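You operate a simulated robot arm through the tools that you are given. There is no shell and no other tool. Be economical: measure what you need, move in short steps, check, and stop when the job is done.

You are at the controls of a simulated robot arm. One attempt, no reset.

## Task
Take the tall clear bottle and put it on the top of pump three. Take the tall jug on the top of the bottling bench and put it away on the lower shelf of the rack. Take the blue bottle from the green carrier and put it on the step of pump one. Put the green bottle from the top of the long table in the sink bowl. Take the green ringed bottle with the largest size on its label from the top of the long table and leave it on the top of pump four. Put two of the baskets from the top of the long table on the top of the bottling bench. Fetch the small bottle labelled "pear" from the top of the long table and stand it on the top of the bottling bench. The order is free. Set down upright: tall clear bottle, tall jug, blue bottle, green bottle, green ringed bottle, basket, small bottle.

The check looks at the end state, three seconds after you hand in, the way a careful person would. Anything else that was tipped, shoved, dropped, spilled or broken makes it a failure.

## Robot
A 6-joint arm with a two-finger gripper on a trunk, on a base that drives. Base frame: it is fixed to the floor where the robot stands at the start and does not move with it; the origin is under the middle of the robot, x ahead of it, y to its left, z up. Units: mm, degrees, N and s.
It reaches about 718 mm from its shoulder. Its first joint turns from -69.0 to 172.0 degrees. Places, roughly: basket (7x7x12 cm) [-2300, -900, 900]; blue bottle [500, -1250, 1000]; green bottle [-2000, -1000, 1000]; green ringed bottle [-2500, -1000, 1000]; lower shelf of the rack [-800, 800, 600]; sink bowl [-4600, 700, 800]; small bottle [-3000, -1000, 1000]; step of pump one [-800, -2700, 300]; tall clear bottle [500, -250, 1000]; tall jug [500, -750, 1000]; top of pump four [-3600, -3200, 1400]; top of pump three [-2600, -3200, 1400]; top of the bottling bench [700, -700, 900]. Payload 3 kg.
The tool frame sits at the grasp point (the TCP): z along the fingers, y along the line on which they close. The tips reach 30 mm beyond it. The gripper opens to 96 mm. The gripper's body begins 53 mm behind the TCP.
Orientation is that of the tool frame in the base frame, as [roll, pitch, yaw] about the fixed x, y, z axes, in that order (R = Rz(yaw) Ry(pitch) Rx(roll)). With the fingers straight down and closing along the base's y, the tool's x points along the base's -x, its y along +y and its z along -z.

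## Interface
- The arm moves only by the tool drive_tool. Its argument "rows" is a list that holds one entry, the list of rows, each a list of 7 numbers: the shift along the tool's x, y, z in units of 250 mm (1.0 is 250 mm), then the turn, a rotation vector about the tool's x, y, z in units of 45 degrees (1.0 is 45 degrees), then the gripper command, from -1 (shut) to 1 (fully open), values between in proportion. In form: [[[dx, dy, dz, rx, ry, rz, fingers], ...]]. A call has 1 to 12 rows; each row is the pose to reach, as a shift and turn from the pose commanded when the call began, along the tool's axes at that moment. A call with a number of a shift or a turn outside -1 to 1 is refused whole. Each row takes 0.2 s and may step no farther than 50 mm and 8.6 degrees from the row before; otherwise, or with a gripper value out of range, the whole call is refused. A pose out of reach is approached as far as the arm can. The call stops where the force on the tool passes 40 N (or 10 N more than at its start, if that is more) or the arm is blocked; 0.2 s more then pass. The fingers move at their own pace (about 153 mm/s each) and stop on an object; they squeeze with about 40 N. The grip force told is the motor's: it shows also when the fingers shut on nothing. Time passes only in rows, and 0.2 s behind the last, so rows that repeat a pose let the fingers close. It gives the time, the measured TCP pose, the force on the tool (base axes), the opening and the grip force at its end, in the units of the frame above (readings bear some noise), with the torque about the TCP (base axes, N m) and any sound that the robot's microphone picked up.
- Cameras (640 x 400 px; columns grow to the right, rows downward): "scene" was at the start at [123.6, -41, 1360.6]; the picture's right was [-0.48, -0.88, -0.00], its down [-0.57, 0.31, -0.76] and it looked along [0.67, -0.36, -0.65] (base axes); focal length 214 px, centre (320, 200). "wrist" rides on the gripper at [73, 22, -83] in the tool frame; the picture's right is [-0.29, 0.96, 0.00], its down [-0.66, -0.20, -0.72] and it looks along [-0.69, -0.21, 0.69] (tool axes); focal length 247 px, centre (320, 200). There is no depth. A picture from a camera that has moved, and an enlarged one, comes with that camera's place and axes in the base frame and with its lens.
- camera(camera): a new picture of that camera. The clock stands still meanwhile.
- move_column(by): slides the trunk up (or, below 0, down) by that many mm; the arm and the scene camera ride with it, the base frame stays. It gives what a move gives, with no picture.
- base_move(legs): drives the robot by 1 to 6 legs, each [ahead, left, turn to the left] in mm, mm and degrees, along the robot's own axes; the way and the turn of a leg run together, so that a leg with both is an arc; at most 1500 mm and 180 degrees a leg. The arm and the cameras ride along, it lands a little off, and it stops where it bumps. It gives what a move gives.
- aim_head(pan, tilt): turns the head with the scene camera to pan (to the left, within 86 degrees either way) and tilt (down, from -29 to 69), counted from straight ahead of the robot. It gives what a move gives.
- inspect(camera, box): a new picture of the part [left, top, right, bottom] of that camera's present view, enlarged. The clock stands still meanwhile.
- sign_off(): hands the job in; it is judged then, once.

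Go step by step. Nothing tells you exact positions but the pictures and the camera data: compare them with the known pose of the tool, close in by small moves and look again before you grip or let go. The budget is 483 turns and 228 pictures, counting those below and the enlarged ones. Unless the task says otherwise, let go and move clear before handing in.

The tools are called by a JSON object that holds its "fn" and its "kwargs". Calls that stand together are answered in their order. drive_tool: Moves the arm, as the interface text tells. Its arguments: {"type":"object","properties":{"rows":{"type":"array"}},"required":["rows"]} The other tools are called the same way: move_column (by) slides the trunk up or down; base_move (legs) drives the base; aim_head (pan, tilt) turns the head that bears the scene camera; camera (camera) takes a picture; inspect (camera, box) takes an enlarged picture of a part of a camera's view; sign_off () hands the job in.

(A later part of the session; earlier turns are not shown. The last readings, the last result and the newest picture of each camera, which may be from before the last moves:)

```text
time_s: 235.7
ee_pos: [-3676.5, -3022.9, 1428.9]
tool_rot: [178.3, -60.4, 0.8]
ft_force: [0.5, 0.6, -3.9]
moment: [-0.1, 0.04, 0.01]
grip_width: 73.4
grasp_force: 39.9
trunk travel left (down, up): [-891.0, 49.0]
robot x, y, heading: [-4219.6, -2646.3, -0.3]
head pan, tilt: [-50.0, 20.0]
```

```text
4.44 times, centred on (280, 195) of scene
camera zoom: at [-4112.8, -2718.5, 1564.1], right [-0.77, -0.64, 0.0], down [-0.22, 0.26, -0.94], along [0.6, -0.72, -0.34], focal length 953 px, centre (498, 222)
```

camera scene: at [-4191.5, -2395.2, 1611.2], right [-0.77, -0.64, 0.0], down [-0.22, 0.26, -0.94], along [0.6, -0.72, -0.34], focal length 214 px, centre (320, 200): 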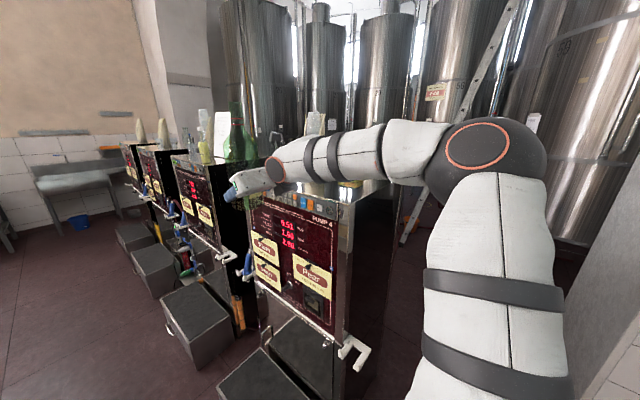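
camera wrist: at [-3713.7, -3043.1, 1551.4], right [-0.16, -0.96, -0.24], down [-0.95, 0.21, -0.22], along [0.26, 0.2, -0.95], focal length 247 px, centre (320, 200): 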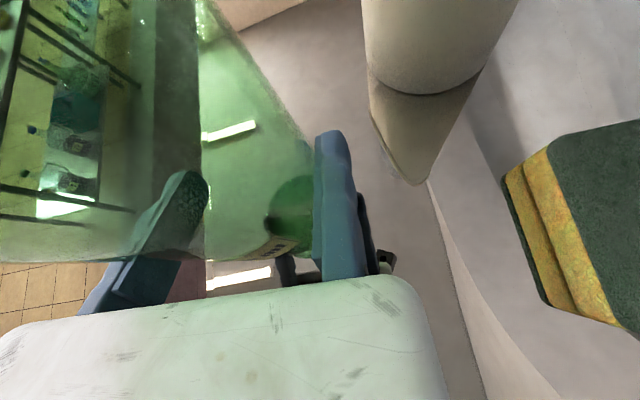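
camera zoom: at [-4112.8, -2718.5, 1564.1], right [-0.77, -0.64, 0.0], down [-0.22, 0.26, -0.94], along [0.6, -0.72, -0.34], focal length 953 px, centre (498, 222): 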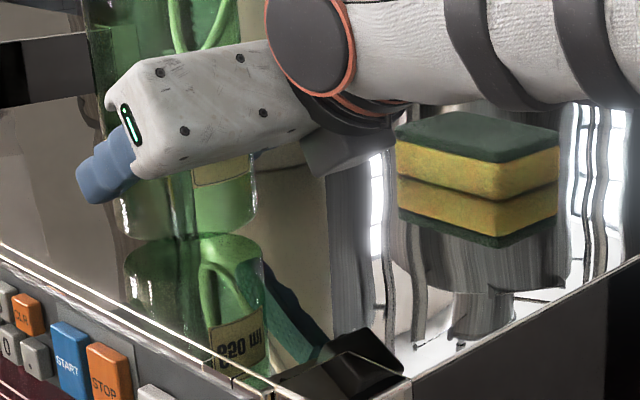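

About 8 mm remain by the reflection. Continue.

{"fn": "move_column", "kwargs": {"by": -5}}

{"fn": "move_column", "kwargs": {"by": -3}}

{"fn": "move_column", "kwargs": {"by": -2}}

```text
time_s: 236.3
ee_pos: [-3678.1, -3023.2, 1425.1]
tool_rot: [178.2, -60.4, 0.8]
ft_force: [0.7, -0.5, -4.2]
moment: [-0.11, 0.03, 0.03]
grip_width: 73.2
grasp_force: 40.4
trunk travel left (down, up): [-886.0, 54.0]
robot x, y, heading: [-4223.9, -2648.0, -0.2]
head pan, tilt: [-50.0, 20.0]
```

```text
time_s: 236.8
ee_pos: [-3677.4, -3022.9, 1421.7]
tool_rot: [178.3, -60.4, 0.8]
ft_force: [-0.8, -0.3, -3.6]
moment: [-0.11, 0.04, 0.01]
grip_width: 73.4
grasp_force: 39.8
trunk travel left (down, up): [-883.0, 57.0]
robot x, y, heading: [-4224.9, -2648.6, 0.1]
head pan, tilt: [-50.0, 20.0]
```

```text
time_s: 237.3
ee_pos: [-3676.5, -3022.8, 1421.1]
tool_rot: [178.4, -60.5, 0.9]
ft_force: [1.9, -1.0, 2.5]
moment: [0.21, -0.04, -0.14]
grip_width: 73.5
grasp_force: 40.2
trunk travel left (down, up): [-881.0, 59.0]
robot x, y, heading: [-4221.0, -2643.6, -0.1]
head pan, tilt: [-50.0, 20.0]
```

Contact. I open gently and check.

{"fn": "drive_tool", "kwargs": {"rows": [[[0, 0, 0, 0, 0, 0, 0.62], [0, 0, 0, 0, 0, 0, 0.8], [0, 0, 0, 0, 0, 0, 1], [0, 0.02, 0, 0, 0, 0, 1]]]}}

{"fn": "camera", "kwargs": {"camera": "wrist"}}

```text
time_s: 238.3
ee_pos: [-3678.2, -3027.6, 1419.5]
tool_rot: [178.3, -60.5, 0.8]
ft_force: [0.4, 0.1, 0.9]
moment: [0.0, -0.01, 0.01]
grip_width: 95.9
grasp_force: 0.0
trunk travel left (down, up): [-881.0, 59.0]
robot x, y, heading: [-4222.9, -2649.5, -0.3]
head pan, tilt: [-50.0, 20.0]
```

```text
134 pictures are left
camera wrist: at [-3715.2, -3046.3, 1524.9], right [-0.16, -0.96, -0.24], down [-0.95, 0.21, -0.22], along [0.26, 0.19, -0.94], focal length 247 px, centre (320, 200)
```

wrist: 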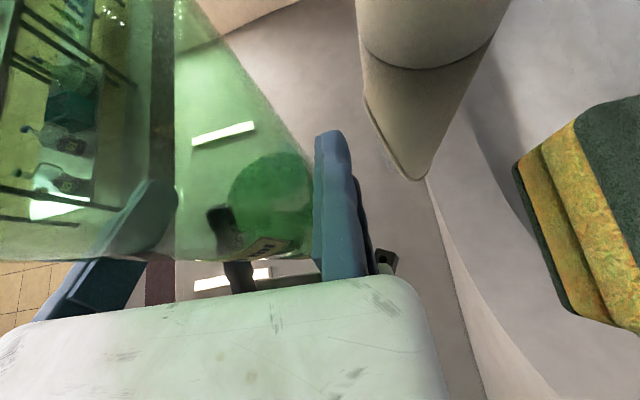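

Free and standing. I back straight out.

{"fn": "base_move", "kwargs": {"legs": [[-350, 0, 0]]}}

{"fn": "camera", "kwargs": {"camera": "scene"}}

```text
time_s: 240.6
ee_pos: [-4025.1, -3025.3, 1419.5]
tool_rot: [178.2, -60.4, 0.7]
ft_force: [0.3, -0.2, 0.7]
moment: [0.01, -0.02, 0.02]
grip_width: 96.0
grasp_force: 0.1
trunk travel left (down, up): [-881.0, 59.0]
robot x, y, heading: [-4570.9, -2644.6, -0.1]
head pan, tilt: [-50.0, 20.0]
```

```text
133 pictures are left
camera scene: at [-4460.3, -2716.8, 1554.2], right [-0.77, -0.64, 0.0], down [-0.22, 0.26, -0.94], along [0.6, -0.72, -0.34], focal length 214 px, centre (320, 200)
```

scene: 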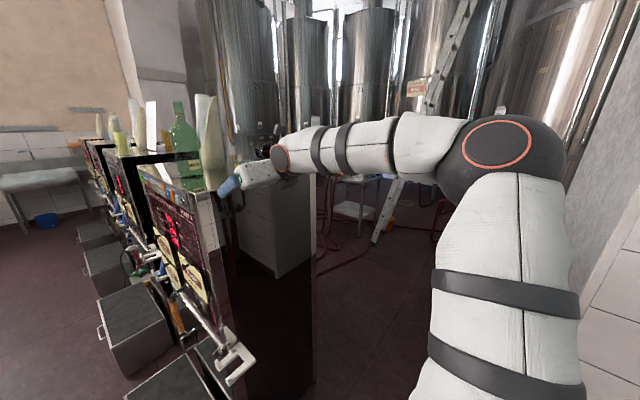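

Bottle is standing on pump four. Next I go to the south side of the long table to examine the green "57" bottle among the jugs.

{"fn": "base_move", "kwargs": {"legs": [[0, 900, 0], [1050, 0, 0], [1050, 0, 0], [0, 0, 90]]}}

{"fn": "aim_head", "kwargs": {"pan": -20, "tilt": 45}}

{"fn": "camera", "kwargs": {"camera": "scene"}}

{"fn": "camera", "kwargs": {"camera": "wrist"}}

```text
time_s: 259.1
ee_pos: [-2105.6, -1201.9, 1420.0]
tool_rot: [178.3, -60.5, 91.0]
ft_force: [-0.3, 0.5, -0.8]
moment: [-0.02, 0.05, -0.01]
grip_width: 95.8
grasp_force: 0.0
trunk travel left (down, up): [-881.0, 59.0]
robot x, y, heading: [-2488.0, -1745.6, 90.2]
head pan, tilt: [-50.0, 20.0]
```

```text
time_s: 260.0
ee_pos: [-2106.1, -1200.7, 1419.9]
tool_rot: [178.3, -60.5, 91.0]
ft_force: [0.3, -0.5, 0.0]
moment: [0.0, -0.05, -0.02]
grip_width: 96.1
grasp_force: 0.0
trunk travel left (down, up): [-881.0, 59.0]
robot x, y, heading: [-2485.1, -1746.1, 90.1]
head pan, tilt: [-20.0, 45.0]
```

```text
132 pictures are left
camera scene: at [-2458.6, -1621.7, 1515.7], right [0.94, -0.34, 0.0], down [-0.24, -0.66, -0.71], along [0.24, 0.66, -0.71], focal length 214 px, centre (320, 200)
```

scene: 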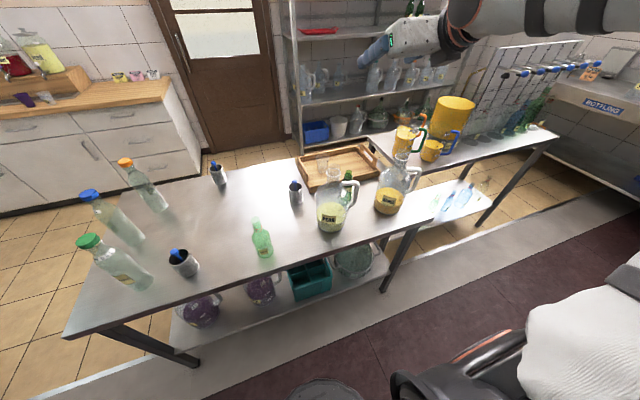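

```text
131 pictures are left
camera wrist: at [-2085.6, -1237.4, 1525.0], right [0.96, -0.16, -0.24], down [-0.21, -0.95, -0.22], along [-0.19, 0.26, -0.94], focal length 247 px, centre (320, 200)
```

wrist: 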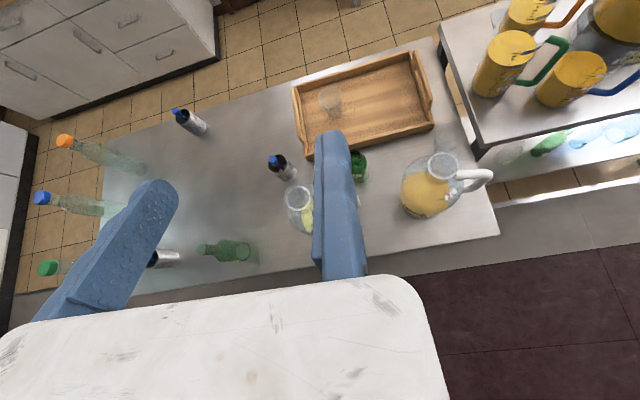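

Overhead view helps. I zoom the scene and shift the base to get the finger out of the way.

{"fn": "inspect", "kwargs": {"camera": "scene", "box": [270, 130, 450, 250]}}

{"fn": "base_move", "kwargs": {"legs": [[0, -170, 0]]}}

{"fn": "camera", "kwargs": {"camera": "wrist"}}

```text
3.33 times, centred on (360, 190) of scene
camera zoom: at [-2458.6, -1621.7, 1515.7], right [0.94, -0.34, 0.0], down [-0.24, -0.66, -0.71], along [0.24, 0.66, -0.71], focal length 715 px, centre (187, 233)
```

zoom: 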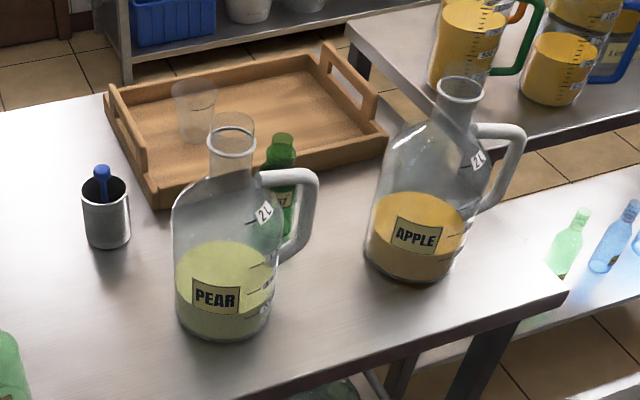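

```text
time_s: 261.5
ee_pos: [-1938.8, -1201.2, 1421.0]
tool_rot: [177.9, -60.4, 91.2]
ft_force: [-0.1, 0.2, 0.2]
moment: [-0.01, 0.03, -0.01]
grip_width: 95.7
grasp_force: 0.1
trunk travel left (down, up): [-881.0, 59.0]
robot x, y, heading: [-2312.8, -1746.3, 90.0]
head pan, tilt: [-20.0, 45.0]
```

```text
129 pictures are left
camera wrist: at [-1918.3, -1237.2, 1525.9], right [0.96, -0.15, -0.24], down [-0.21, -0.95, -0.22], along [-0.19, 0.26, -0.95], focal length 247 px, centre (320, 200)
```

wrist: 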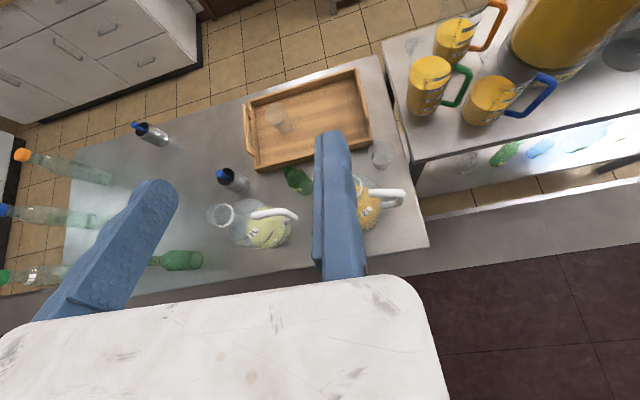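

The green bottle is at about (-2106,-995), 150 mm tall, with the pear jug's handle just south of it at z≈1010. I'll approach steeply (60° down) from above the handle. First I pitch the tool.

{"fn": "drive_tool", "kwargs": {"rows": [[[0, 0, 0, 0, -0.18, 0, 1], [0, 0, 0, 0, -0.36, 0, 1], [0, 0, 0, 0, -0.54, 0, 1], [0, 0, 0, 0, -0.667, 0, 1]]]}}

{"fn": "base_move", "kwargs": {"legs": [[0, 130, 0]]}}

{"fn": "camera", "kwargs": {"camera": "wrist"}}

```text
time_s: 262.5
ee_pos: [-1947.2, -1287.6, 1359.4]
tool_rot: [178.5, -30.8, 89.3]
ft_force: [-0.7, -0.9, 1.1]
moment: [-0.01, 0.03, 0.01]
grip_width: 96.1
grasp_force: 0.1
out of reach, approached as far as the arm can: row 1, 2, 3, 4
trunk travel left (down, up): [-881.0, 59.0]
robot x, y, heading: [-2314.9, -1746.7, 89.8]
head pan, tilt: [-20.0, 45.0]
```

```text
time_s: 263.8
ee_pos: [-2073.8, -1286.2, 1359.3]
tool_rot: [178.5, -30.8, 89.3]
ft_force: [0.1, 0.0, 0.1]
moment: [0.0, -0.01, 0.01]
grip_width: 95.9
grasp_force: 0.1
trunk travel left (down, up): [-881.0, 59.0]
robot x, y, heading: [-2442.3, -1749.2, 90.2]
head pan, tilt: [-20.0, 45.0]
```

```text
128 pictures are left
camera wrist: at [-2053.6, -1265.0, 1467.7], right [0.95, -0.28, -0.13], down [-0.23, -0.93, 0.28], along [-0.2, -0.23, -0.95], focal length 247 px, centre (320, 200)
```

wrist: 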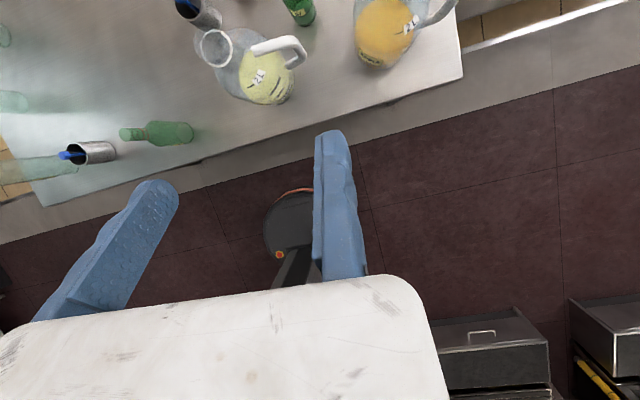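

I extend along the tool axis to gain reach (lower arm, higher trunk).

{"fn": "drive_tool", "kwargs": {"rows": [[[0, 0, 0.16, 0, 0, 0, 1], [0, 0, 0.32, 0, 0, 0, 1], [0, 0, 0.48, 0, 0, 0, 1]]]}}

{"fn": "base_move", "kwargs": {"legs": [[140, 0, 0]]}}

{"fn": "camera", "kwargs": {"camera": "wrist"}}

```text
time_s: 264.6
ee_pos: [-2071.4, -1224.1, 1255.4]
tool_rot: [178.5, -31.0, 89.3]
ft_force: [0.0, -0.1, 0.2]
moment: [0.01, 0.01, 0.0]
grip_width: 96.0
grasp_force: 0.1
trunk travel left (down, up): [-881.0, 59.0]
robot x, y, heading: [-2443.8, -1745.4, 90.0]
head pan, tilt: [-20.0, 45.0]
```

```text
time_s: 265.9
ee_pos: [-2071.7, -1087.2, 1255.7]
tool_rot: [178.5, -31.2, 89.4]
ft_force: [0.1, -0.2, 0.4]
moment: [0.0, 0.01, 0.0]
grip_width: 96.0
grasp_force: 0.1
trunk travel left (down, up): [-881.0, 59.0]
robot x, y, heading: [-2445.3, -1607.3, 90.1]
head pan, tilt: [-20.0, 45.0]
```

```text
127 pictures are left
camera wrist: at [-2051.4, -1067.2, 1366.5], right [0.95, -0.27, -0.13], down [-0.23, -0.93, 0.27], along [-0.2, -0.23, -0.95], focal length 247 px, centre (320, 200)
```

wrist: 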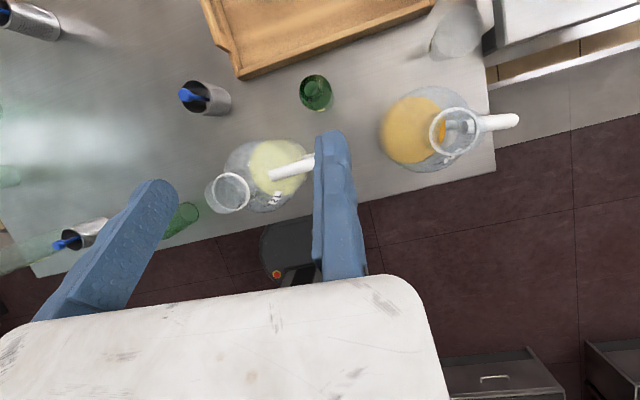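

Good top view: bottle centred near (-2103,-995). I move forward 90 mm and shift 5 mm so the fixed finger comes down on its east side, then check.

{"fn": "base_move", "kwargs": {"legs": [[90, 0, 0]]}}

{"fn": "drive_tool", "kwargs": {"rows": [[[0, 0.022, 0, 0, 0, 0, 1]]]}}

{"fn": "move_column", "kwargs": {"by": -180}}

{"fn": "camera", "kwargs": {"camera": "wrist"}}

{"fn": "camera", "kwargs": {"camera": "scene"}}

```text
time_s: 267.0
ee_pos: [-2071.4, -997.9, 1258.4]
tool_rot: [178.4, -31.2, 89.4]
ft_force: [0.1, -0.4, 0.8]
moment: [0.01, -0.04, 0.02]
grip_width: 96.1
grasp_force: 0.0
trunk travel left (down, up): [-881.0, 59.0]
robot x, y, heading: [-2445.2, -1516.1, 90.2]
head pan, tilt: [-20.0, 45.0]
```

```text
time_s: 267.4
ee_pos: [-2066.4, -998.1, 1257.1]
tool_rot: [178.6, -31.1, 89.4]
ft_force: [0.3, -0.8, -0.3]
moment: [0.02, 0.0, 0.0]
grip_width: 96.1
grasp_force: 0.2
trunk travel left (down, up): [-881.0, 59.0]
robot x, y, heading: [-2443.9, -1516.7, 90.1]
head pan, tilt: [-20.0, 45.0]
```

```text
time_s: 269.4
ee_pos: [-2066.2, -996.6, 1077.4]
tool_rot: [178.5, -31.0, 89.3]
ft_force: [0.7, 0.4, -0.5]
moment: [0.0, -0.02, 0.01]
grip_width: 96.0
grasp_force: 0.1
trunk travel left (down, up): [-701.0, 239.0]
robot x, y, heading: [-2444.5, -1520.8, 90.1]
head pan, tilt: [-20.0, 45.0]
```

```text
126 pictures are left
camera wrist: at [-2046.4, -976.1, 1185.8], right [0.95, -0.27, -0.13], down [-0.23, -0.93, 0.27], along [-0.2, -0.23, -0.95], focal length 247 px, centre (320, 200)
```

wrist: 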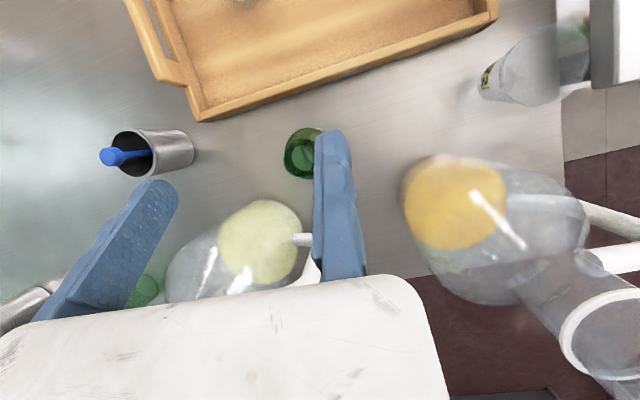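

```text
125 pictures are left
camera scene: at [-2418.5, -1392.7, 1335.7], right [0.94, -0.34, 0.0], down [-0.24, -0.67, -0.71], along [0.24, 0.67, -0.71], focal length 214 px, centre (320, 200)
```

scene: 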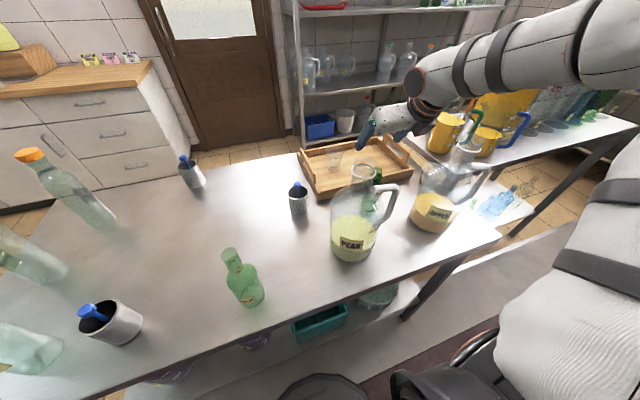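

Bottle's west edge is near -2132, so its east edge is near -2070. I add 4 mm of clearance and descend to just above its top to verify.

{"fn": "drive_tool", "kwargs": {"rows": [[[0, 0.016, 0, 0, 0, 0, 1]]]}}

{"fn": "move_column", "kwargs": {"by": -70}}

{"fn": "camera", "kwargs": {"camera": "wrist"}}

{"fn": "inspect", "kwargs": {"camera": "scene", "box": [300, 60, 520, 220]}}

```text
time_s: 269.8
ee_pos: [-2061.3, -997.6, 1077.3]
tool_rot: [178.5, -31.0, 89.4]
ft_force: [1.1, 0.9, -1.0]
moment: [-0.04, 0.01, -0.01]
grip_width: 95.8
grasp_force: 0.0
trunk travel left (down, up): [-701.0, 239.0]
robot x, y, heading: [-2451.3, -1517.8, 90.2]
head pan, tilt: [-20.0, 45.0]
```

```text
time_s: 270.9
ee_pos: [-2062.5, -996.6, 1007.3]
tool_rot: [178.5, -30.9, 89.3]
ft_force: [-0.2, 1.1, 0.0]
moment: [0.0, 0.03, 0.01]
grip_width: 96.2
grasp_force: 0.1
trunk travel left (down, up): [-631.0, 309.0]
robot x, y, heading: [-2438.4, -1518.4, 90.0]
head pan, tilt: [-20.0, 45.0]
```

```text
124 pictures are left
camera wrist: at [-2042.4, -976.4, 1116.1], right [0.95, -0.27, -0.13], down [-0.23, -0.93, 0.27], along [-0.2, -0.23, -0.95], focal length 247 px, centre (320, 200)
```

wrist: 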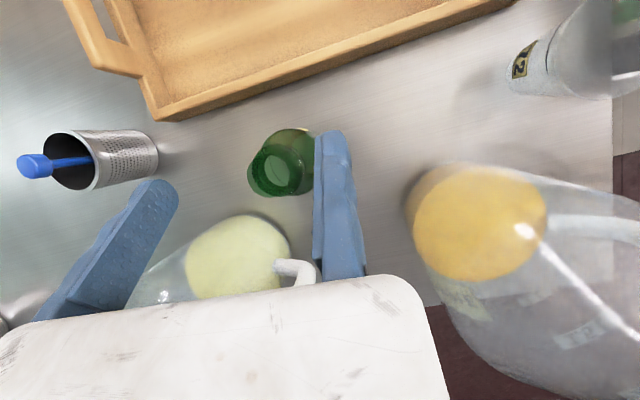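

```text
2.50 times, centred on (410, 140) of scene
camera zoom: at [-2418.6, -1392.8, 1265.6], right [0.94, -0.34, 0.0], down [-0.24, -0.66, -0.71], along [0.24, 0.67, -0.71], focal length 536 px, centre (95, 350)
```

zoom: 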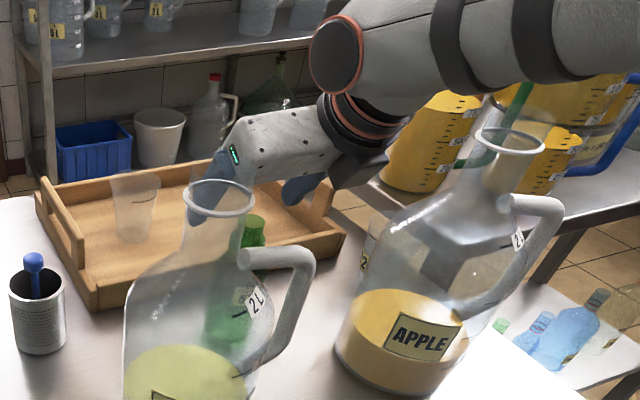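

The mouth sits at (-2095,-987), well between the fingers. I descend in steps.

{"fn": "move_column", "kwargs": {"by": -50}}

{"fn": "camera", "kwargs": {"camera": "wrist"}}

{"fn": "inspect", "kwargs": {"camera": "scene", "box": [300, 60, 520, 220]}}

```text
time_s: 271.8
ee_pos: [-2062.5, -997.2, 957.9]
tool_rot: [178.5, -31.1, 89.4]
ft_force: [-0.6, -0.1, -0.5]
moment: [-0.02, 0.02, 0.01]
grip_width: 96.0
grasp_force: 0.1
trunk travel left (down, up): [-581.0, 359.0]
robot x, y, heading: [-2445.5, -1523.1, 89.8]
head pan, tilt: [-20.0, 45.0]
```

```text
122 pictures are left
camera wrist: at [-2042.4, -976.4, 1066.1], right [0.95, -0.27, -0.13], down [-0.23, -0.93, 0.27], along [-0.2, -0.23, -0.95], focal length 247 px, centre (320, 200)
```

wrist: 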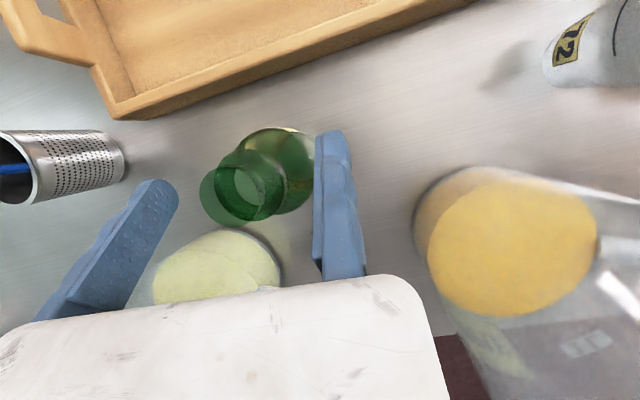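

```text
2.50 times, centred on (410, 140) of scene
camera zoom: at [-2418.6, -1392.8, 1215.6], right [0.94, -0.34, 0.0], down [-0.24, -0.66, -0.71], along [0.24, 0.67, -0.71], focal length 536 px, centre (95, 350)
```

zoom: 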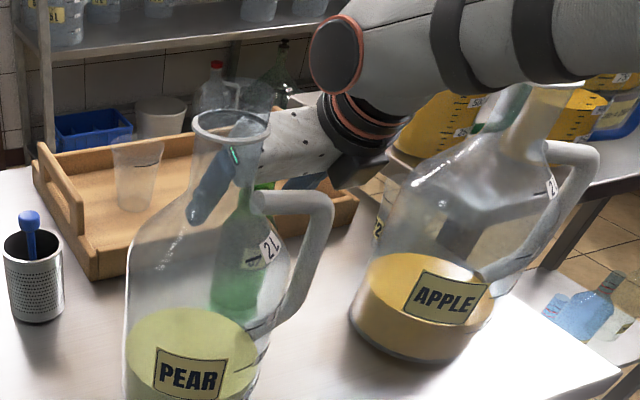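

Still well centred. I descend 36 mm more and close gently.

{"fn": "move_column", "kwargs": {"by": -36}}

{"fn": "camera", "kwargs": {"camera": "wrist"}}

```text
time_s: 272.6
ee_pos: [-2061.3, -998.5, 921.6]
tool_rot: [178.5, -31.0, 89.5]
ft_force: [0.4, -0.9, -0.6]
moment: [0.02, 0.0, 0.01]
grip_width: 96.3
grasp_force: 0.0
trunk travel left (down, up): [-545.0, 395.0]
robot x, y, heading: [-2443.2, -1518.9, 90.0]
head pan, tilt: [-20.0, 45.0]
```

```text
120 pictures are left
camera wrist: at [-2042.4, -976.4, 1030.1], right [0.95, -0.27, -0.13], down [-0.23, -0.93, 0.27], along [-0.2, -0.23, -0.95], focal length 247 px, centre (320, 200)
```

wrist: 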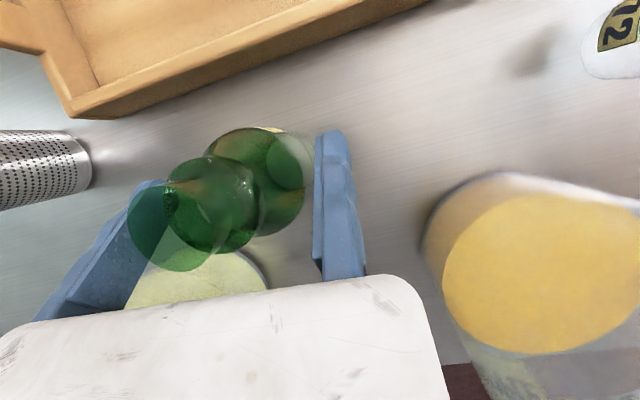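

I close stepwise.

{"fn": "drive_tool", "kwargs": {"rows": [[[0, 0, 0, 0, 0, 0, 0.7], [0, 0, 0, 0, 0, 0, 0.5], [0, 0, 0, 0, 0, 0, 0.35]]]}}

{"fn": "camera", "kwargs": {"camera": "wrist"}}

```text
time_s: 273.4
ee_pos: [-2062.5, -997.4, 921.6]
tool_rot: [178.5, -31.0, 89.3]
ft_force: [0.1, 0.1, 0.0]
moment: [-0.02, 0.01, 0.02]
grip_width: 65.2
grasp_force: 0.0
trunk travel left (down, up): [-545.0, 395.0]
robot x, y, heading: [-2442.7, -1520.0, 89.9]
head pan, tilt: [-20.0, 45.0]
```

```text
119 pictures are left
camera wrist: at [-2042.3, -976.3, 1030.0], right [0.95, -0.27, -0.13], down [-0.23, -0.93, 0.27], along [-0.2, -0.23, -0.95], focal length 247 px, centre (320, 200)
```

wrist: 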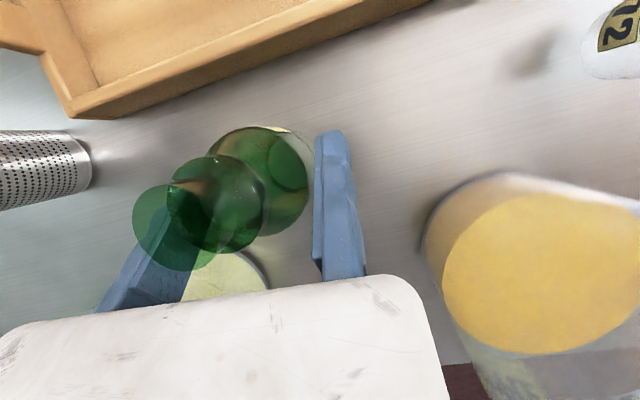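

Slight contact on the moving side. I keep closing slowly while nudging the fixed pad toward the bottle.

{"fn": "drive_tool", "kwargs": {"rows": [[[0, -0.012, 0, 0, 0, 0, 0.35], [0, -0.016, 0, 0, 0, 0, 0.3], [0, -0.016, 0, 0, 0, 0, 0.25], [0, -0.016, 0, 0, 0, 0, 0.2], [0, -0.016, 0, 0, 0, 0, 0.1], [0, -0.016, 0, 0, 0, 0, 0]]]}}

{"fn": "camera", "kwargs": {"camera": "wrist"}}

```text
time_s: 274.8
ee_pos: [-2065.9, -997.2, 921.5]
tool_rot: [178.5, -31.1, 89.4]
ft_force: [-0.9, 0.1, 1.0]
moment: [0.05, 0.15, -0.02]
grip_width: 56.5
grasp_force: 40.4
trunk travel left (down, up): [-545.0, 395.0]
robot x, y, heading: [-2445.2, -1521.3, 90.2]
head pan, tilt: [-20.0, 45.0]
```

```text
118 pictures are left
camera wrist: at [-2046.5, -976.3, 1030.0], right [0.95, -0.27, -0.13], down [-0.23, -0.93, 0.27], along [-0.2, -0.23, -0.95], focal length 247 px, centre (320, 200)
```

wrist: 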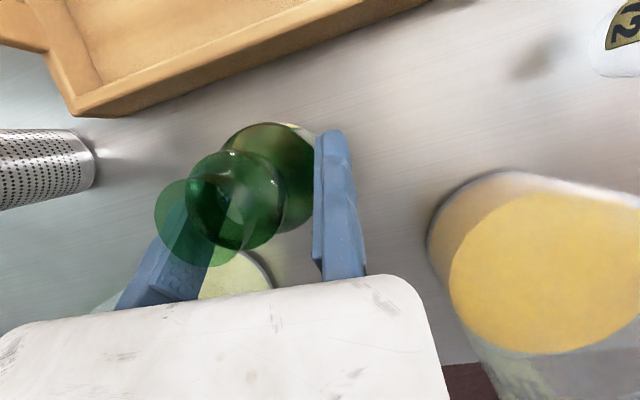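

Gripped on the body (56.5 mm). I lift straight up and check.

{"fn": "move_column", "kwargs": {"by": 330}}

{"fn": "camera", "kwargs": {"camera": "scene"}}

{"fn": "camera", "kwargs": {"camera": "wrist"}}

```text
time_s: 278.1
ee_pos: [-2066.5, -996.8, 1249.8]
tool_rot: [178.6, -31.0, 89.4]
ft_force: [-1.1, 0.5, -1.7]
moment: [-0.03, -0.04, 0.0]
grip_width: 56.5
grasp_force: 39.5
trunk travel left (down, up): [-875.0, 65.0]
robot x, y, heading: [-2442.7, -1516.1, 89.9]
head pan, tilt: [-20.0, 45.0]
```

```text
117 pictures are left
camera scene: at [-2418.1, -1392.3, 1509.6], right [0.94, -0.34, 0.0], down [-0.24, -0.67, -0.71], along [0.24, 0.66, -0.71], focal length 214 px, centre (320, 200)
```

scene: 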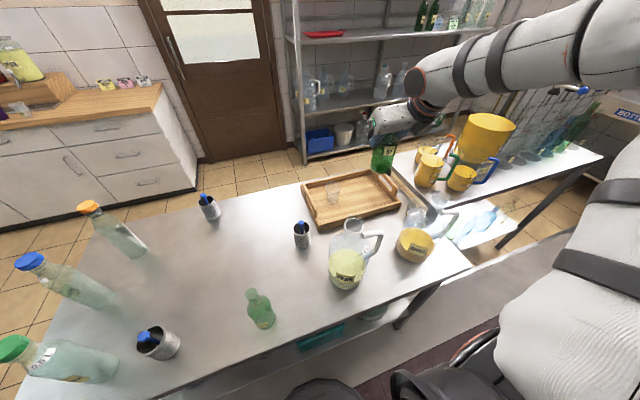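

```text
116 pictures are left
camera wrist: at [-2045.9, -975.9, 1359.5], right [0.95, -0.27, -0.13], down [-0.23, -0.93, 0.27], along [-0.2, -0.23, -0.95], focal length 247 px, centre (320, 200)
```

wrist: 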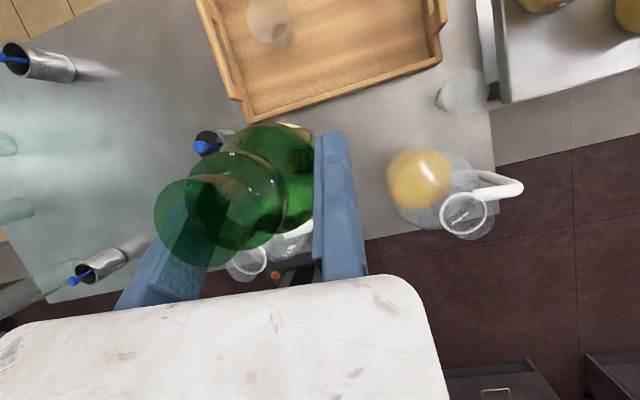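

Green bottle in hand, jugs undisturbed. I head west around the table toward the sink.

{"fn": "base_move", "kwargs": {"legs": [[-230, 0, 0], [0, 700, 0], [0, 650, 0], [1000, 0, 0]]}}

{"fn": "aim_head", "kwargs": {"pan": 25, "tilt": 25}}

{"fn": "camera", "kwargs": {"camera": "scene"}}

```text
time_s: 291.2
ee_pos: [-3435.7, -239.9, 1250.8]
tool_rot: [178.5, -31.0, 89.7]
ft_force: [0.2, 0.4, -1.6]
moment: [-0.01, -0.05, 0.0]
grip_width: 56.0
grasp_force: 39.4
trunk travel left (down, up): [-875.0, 65.0]
robot x, y, heading: [-3810.7, -763.8, 90.5]
head pan, tilt: [-20.0, 45.0]
```

```text
time_s: 292.4
ee_pos: [-3436.3, -241.1, 1249.9]
tool_rot: [178.5, -30.9, 89.7]
ft_force: [0.3, 0.8, -1.1]
moment: [0.0, -0.03, 0.0]
grip_width: 56.2
grasp_force: 39.9
trunk travel left (down, up): [-875.0, 65.0]
robot x, y, heading: [-3813.8, -765.6, 90.1]
head pan, tilt: [25.0, 25.0]
```

```text
115 pictures are left
camera scene: at [-3852.7, -632.0, 1540.2], right [0.9, 0.43, 0.0], down [0.18, -0.38, -0.91], along [-0.39, 0.82, -0.42], focal length 214 px, centre (320, 200)
```

scene: 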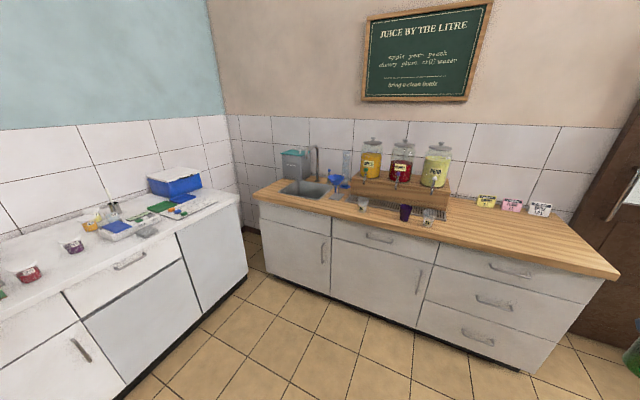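

The sink is in the wooden counter's left end at about (-4633,733). I zoom in on it.

{"fn": "inspect", "kwargs": {"camera": "scene", "box": [250, 130, 370, 220]}}

{"fn": "base_move", "kwargs": {"legs": [[0, 700, 0], [0, 0, 40], [300, -150, 0]]}}

{"fn": "aim_head", "kwargs": {"pan": -20, "tilt": 35}}

{"fn": "camera", "kwargs": {"camera": "scene"}}

```text
4.44 times, centred on (310, 175) of scene
camera zoom: at [-3852.7, -632.0, 1540.2], right [0.9, 0.43, 0.0], down [0.18, -0.38, -0.91], along [-0.39, 0.82, -0.42], focal length 953 px, centre (364, 311)
```

zoom: 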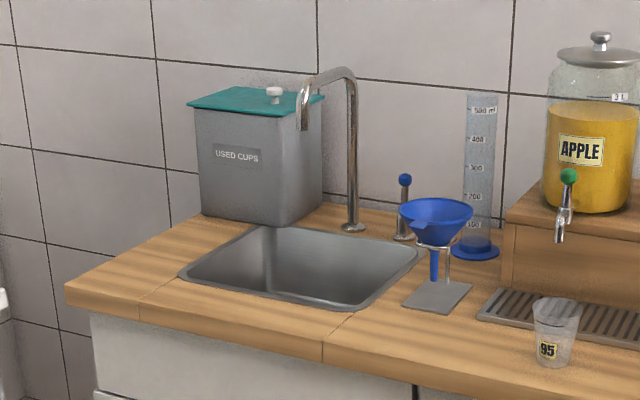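

```text
time_s: 299.9
ee_pos: [-4646.0, 195.4, 1252.4]
tool_rot: [178.6, -31.1, 129.6]
ft_force: [0.5, -0.3, -0.9]
moment: [0.05, -0.03, 0.01]
grip_width: 56.0
grasp_force: 40.2
trunk travel left (down, up): [-875.0, 65.0]
robot x, y, heading: [-4601.5, -444.5, 130.3]
head pan, tilt: [25.0, 25.0]
```

```text
time_s: 301.0
ee_pos: [-4647.6, 195.9, 1251.1]
tool_rot: [178.4, -31.0, 129.5]
ft_force: [0.9, -0.4, -1.2]
moment: [0.01, -0.02, 0.0]
grip_width: 56.3
grasp_force: 39.8
trunk travel left (down, up): [-875.0, 65.0]
robot x, y, heading: [-4597.8, -447.4, 130.5]
head pan, tilt: [-20.0, 35.0]
```

```text
113 pictures are left
camera scene: at [-4663.4, -326.5, 1524.5], right [0.94, 0.35, 0.0], down [0.2, -0.54, -0.82], along [-0.29, 0.77, -0.57], focal length 214 px, centre (320, 200)
```

scene: 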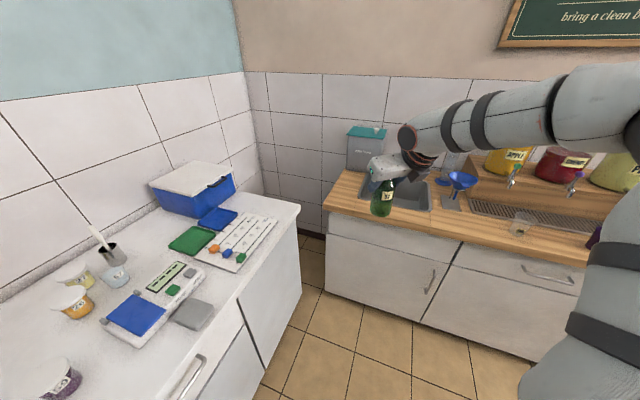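

I move so the bottle hangs over the front of the sink and look down.

{"fn": "base_move", "kwargs": {"legs": [[260, -270, 0]]}}

{"fn": "aim_head", "kwargs": {"pan": -35, "tilt": 40}}

{"fn": "camera", "kwargs": {"camera": "scene"}}

{"fn": "camera", "kwargs": {"camera": "wrist"}}

```text
time_s: 303.4
ee_pos: [-4610.4, 569.2, 1251.4]
tool_rot: [178.4, -31.1, 129.8]
ft_force: [-0.7, -0.1, -1.9]
moment: [0.01, -0.02, -0.01]
grip_width: 56.0
grasp_force: 39.5
trunk travel left (down, up): [-875.0, 65.0]
robot x, y, heading: [-4565.0, -70.3, 130.6]
head pan, tilt: [-20.0, 35.0]
```

```text
time_s: 304.2
ee_pos: [-4610.8, 571.2, 1249.6]
tool_rot: [178.4, -31.0, 129.7]
ft_force: [-0.2, -0.8, -1.9]
moment: [0.01, -0.06, 0.02]
grip_width: 56.2
grasp_force: 39.6
trunk travel left (down, up): [-875.0, 65.0]
robot x, y, heading: [-4564.6, -73.4, 130.2]
head pan, tilt: [-35.0, 40.0]
```

```text
112 pictures are left
camera scene: at [-4604.3, 50.5, 1516.8], right [1.0, 0.09, 0.0], down [0.06, -0.64, -0.77], along [-0.07, 0.76, -0.64], focal length 214 px, centre (320, 200)
```

scene: 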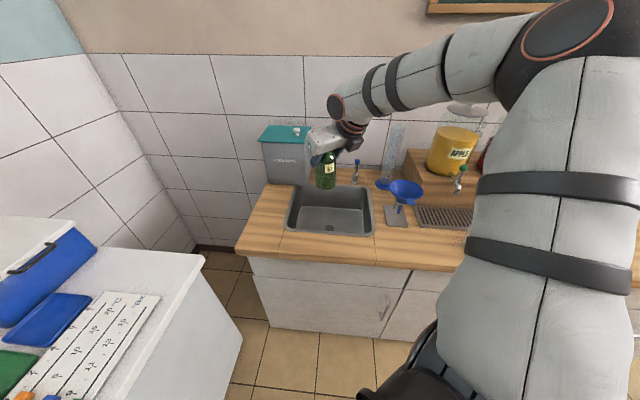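

```text
111 pictures are left
camera wrist: at [-4608.3, 600.2, 1359.4], right [0.9, 0.41, -0.13], down [0.43, -0.86, 0.27], along [0.0, -0.3, -0.95], focal length 247 px, centre (320, 200)
```

wrist: 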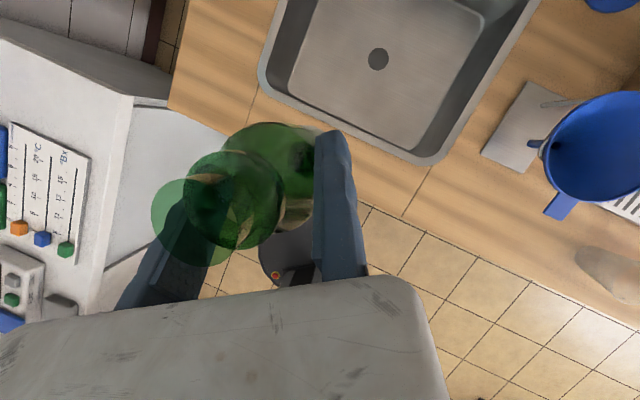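

The sink bowl spans about x -4780…-4455, y 590…890, with the drain at (-4627,750). I check the faucet spout before lowering.

{"fn": "inspect", "kwargs": {"camera": "scene", "box": [240, 90, 440, 250]}}

```text
2.50 times, centred on (340, 170) of scene
camera zoom: at [-4604.3, 50.5, 1516.8], right [1.0, 0.09, 0.0], down [0.06, -0.64, -0.77], along [-0.07, 0.76, -0.64], focal length 536 px, centre (270, 275)
```

zoom: 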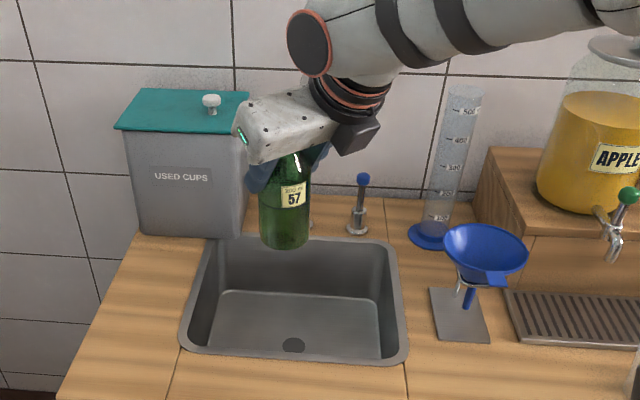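

The faucet spout overhangs at about (-4638,778,1146); I'll set the bottle at about (-4570,705), right-front of it. Moving over the bowl now.

{"fn": "base_move", "kwargs": {"legs": [[66, -146, 0]]}}

{"fn": "camera", "kwargs": {"camera": "wrist"}}

{"fn": "camera", "kwargs": {"camera": "scene"}}

```text
time_s: 305.6
ee_pos: [-4543.5, 711.4, 1252.6]
tool_rot: [178.4, -31.1, 129.7]
ft_force: [-0.4, 0.0, -0.9]
moment: [0.01, -0.04, 0.02]
grip_width: 56.3
grasp_force: 40.0
trunk travel left (down, up): [-875.0, 65.0]
robot x, y, heading: [-4496.2, 73.8, 130.5]
head pan, tilt: [-35.0, 40.0]
```

```text
109 pictures are left
camera wrist: at [-4541.2, 741.4, 1361.0], right [0.9, 0.41, -0.13], down [0.43, -0.86, 0.27], along [0.0, -0.3, -0.95], focal length 247 px, centre (320, 200)
```

wrist: 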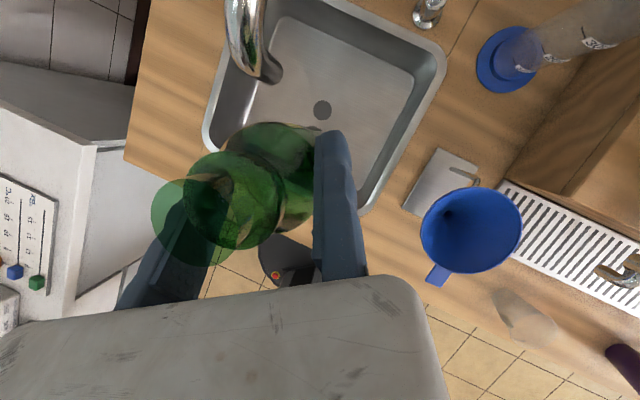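

```text
108 pictures are left
camera scene: at [-4537.2, 191.3, 1517.1], right [1.0, 0.09, 0.0], down [0.06, -0.64, -0.77], along [-0.07, 0.76, -0.64], focal length 214 px, centre (320, 200)
```

scene: 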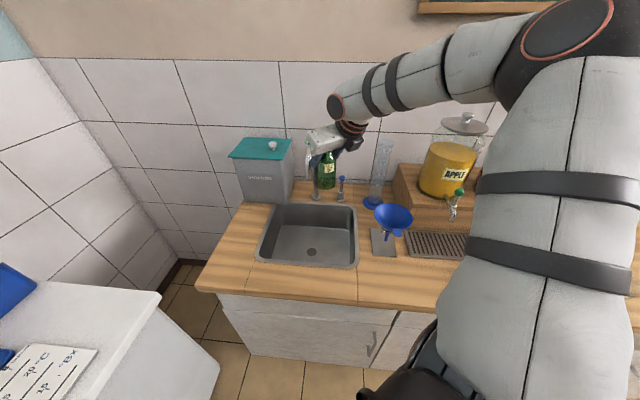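

Alignment looks right: bottle over the bowl, clear of spout and funnel. I lower in stages.

{"fn": "move_column", "kwargs": {"by": -230}}

{"fn": "camera", "kwargs": {"camera": "wrist"}}

{"fn": "camera", "kwargs": {"camera": "scene"}}

```text
time_s: 308.0
ee_pos: [-4542.2, 714.5, 1021.3]
tool_rot: [178.5, -31.0, 129.6]
ft_force: [-0.9, 0.4, -0.9]
moment: [-0.01, -0.09, 0.02]
grip_width: 56.4
grasp_force: 39.7
trunk travel left (down, up): [-645.0, 295.0]
robot x, y, heading: [-4495.9, 71.5, 130.3]
head pan, tilt: [-35.0, 40.0]
```

```text
107 pictures are left
camera wrist: at [-4540.1, 743.7, 1129.8], right [0.9, 0.41, -0.13], down [0.43, -0.86, 0.27], along [0.0, -0.3, -0.95], focal length 247 px, centre (320, 200)
```

wrist: 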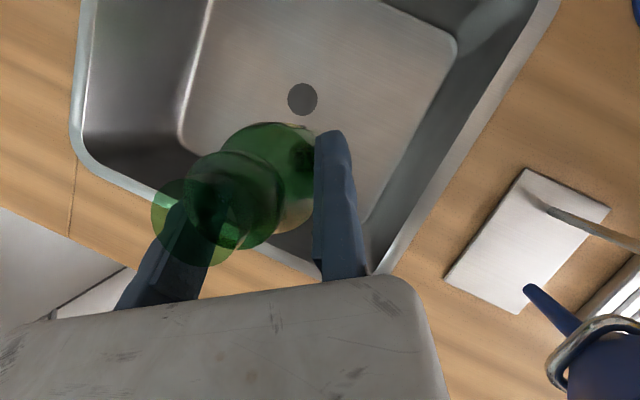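

```text
106 pictures are left
camera scene: at [-4536.0, 193.9, 1286.9], right [1.0, 0.09, 0.0], down [0.06, -0.64, -0.77], along [-0.07, 0.76, -0.64], focal length 214 px, centre (320, 200)
```

scene: 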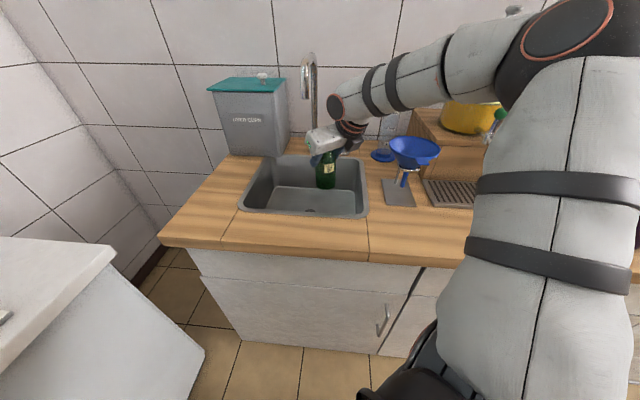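

The bottle will land on the flat bottom beside the drain. I check the forearm's clearance to the funnel before the last descent.

{"fn": "inspect", "kwargs": {"camera": "scene", "box": [290, 60, 530, 220]}}

{"fn": "move_column", "kwargs": {"by": -80}}

{"fn": "inspect", "kwargs": {"camera": "scene", "box": [240, 20, 480, 200]}}

```text
2.50 times, centred on (410, 140) of scene
camera zoom: at [-4536.0, 193.9, 1286.9], right [1.0, 0.09, 0.0], down [0.06, -0.64, -0.77], along [-0.07, 0.76, -0.64], focal length 536 px, centre (95, 350)
```

zoom: 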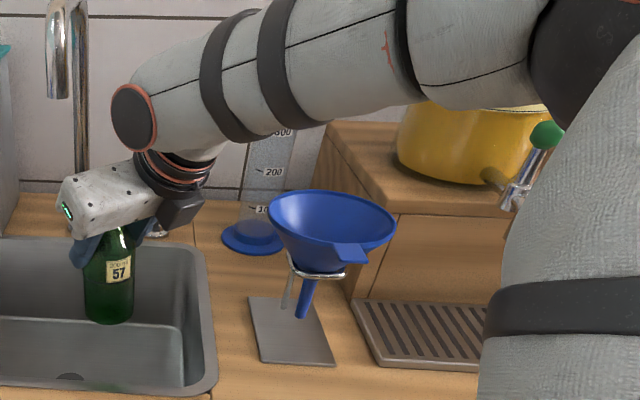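

```text
time_s: 309.2
ee_pos: [-4542.9, 713.8, 940.3]
tool_rot: [178.5, -31.0, 129.7]
ft_force: [-0.1, -0.2, -2.5]
moment: [0.01, -0.04, 0.0]
grip_width: 56.0
grasp_force: 40.3
trunk travel left (down, up): [-565.0, 375.0]
robot x, y, heading: [-4496.1, 71.5, 130.4]
head pan, tilt: [-35.0, 40.0]
```

```text
2.22 times, centred on (360, 110) of scene
camera zoom: at [-4536.0, 193.8, 1206.9], right [1.0, 0.09, 0.0], down [0.06, -0.64, -0.77], along [-0.07, 0.76, -0.64], focal length 477 px, centre (231, 400)
```

zoom: 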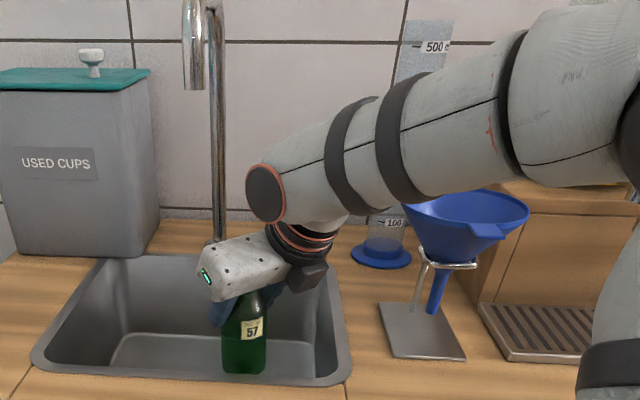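

The forearm would pass close to the funnel when lower, so I shift the bottle ~60 mm left (to about (-4632,688)), still clear of drain and spout.

{"fn": "base_move", "kwargs": {"legs": [[29, 57, 0]]}}

{"fn": "camera", "kwargs": {"camera": "wrist"}}

{"fn": "inspect", "kwargs": {"camera": "scene", "box": [240, 20, 480, 200]}}

```text
time_s: 310.2
ee_pos: [-4605.8, 698.9, 939.5]
tool_rot: [178.5, -31.0, 129.8]
ft_force: [0.5, 0.3, -1.9]
moment: [0.02, -0.03, 0.01]
grip_width: 56.3
grasp_force: 40.1
trunk travel left (down, up): [-565.0, 375.0]
robot x, y, heading: [-4555.8, 55.9, 130.3]
head pan, tilt: [-35.0, 40.0]
```

```text
103 pictures are left
camera wrist: at [-4603.0, 728.6, 1049.8], right [0.9, 0.41, -0.13], down [0.43, -0.86, 0.27], along [0.0, -0.3, -0.95], focal length 247 px, centre (320, 200)
```

wrist: 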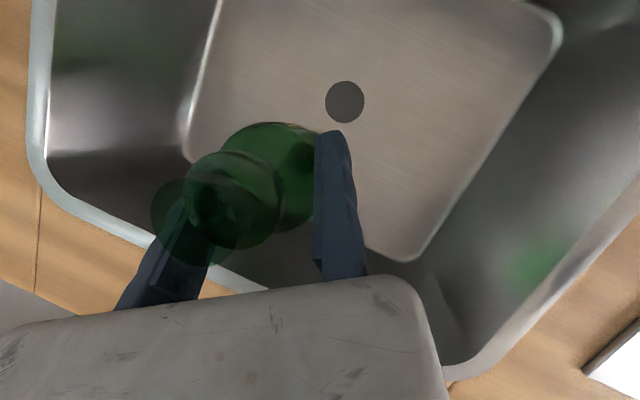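

```text
2.22 times, centred on (360, 110) of scene
camera zoom: at [-4599.2, 178.8, 1206.8], right [1.0, 0.09, 0.0], down [0.06, -0.64, -0.77], along [-0.07, 0.76, -0.64], focal length 477 px, centre (231, 400)
```

zoom: 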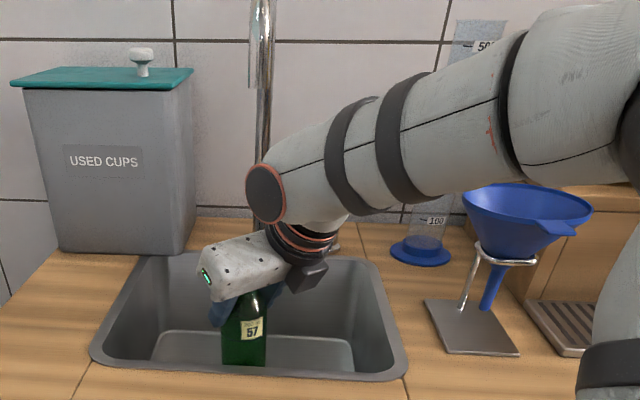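

The landing point is on the flat bottom, ~75 mm from drain and edge. I lower further.

{"fn": "move_column", "kwargs": {"by": -75}}

{"fn": "camera", "kwargs": {"camera": "wrist"}}

{"fn": "camera", "kwargs": {"camera": "scene"}}

```text
time_s: 311.3
ee_pos: [-4605.1, 699.9, 868.1]
tool_rot: [178.5, -31.4, 129.5]
ft_force: [-0.4, 9.7, 21.0]
moment: [-2.49, 1.0, -0.49]
grip_width: 56.2
grasp_force: 39.8
trunk travel left (down, up): [-490.0, 450.0]
robot x, y, heading: [-4557.6, 58.4, 130.4]
head pan, tilt: [-35.0, 40.0]
```

```text
101 pictures are left
camera wrist: at [-4601.2, 728.3, 978.2], right [0.91, 0.4, -0.13], down [0.42, -0.86, 0.27], along [-0.01, -0.3, -0.95], focal length 247 px, centre (320, 200)
```

wrist: 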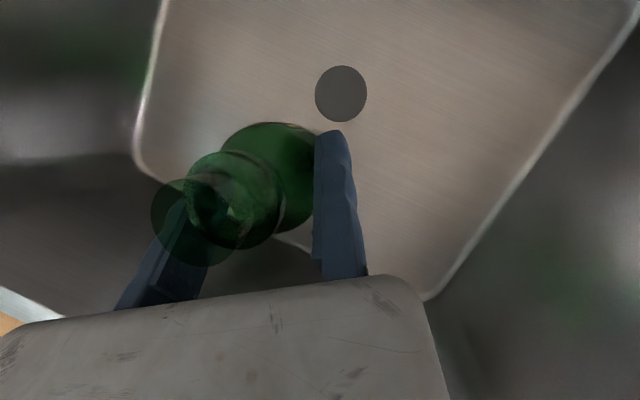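

```text
100 pictures are left
camera scene: at [-4597.6, 177.8, 1132.4], right [1.0, 0.09, 0.0], down [0.06, -0.64, -0.77], along [-0.07, 0.76, -0.64], focal length 214 px, centre (320, 200)
```

scene: 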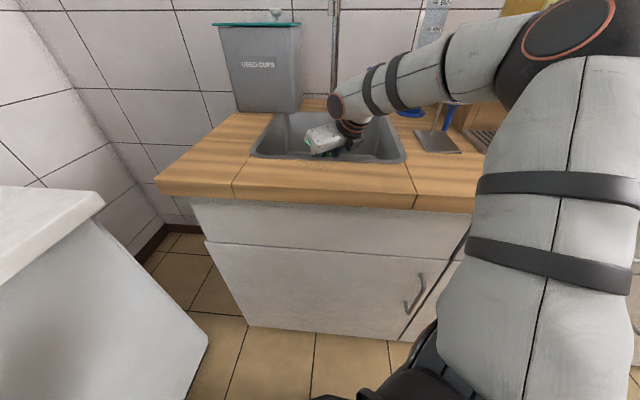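

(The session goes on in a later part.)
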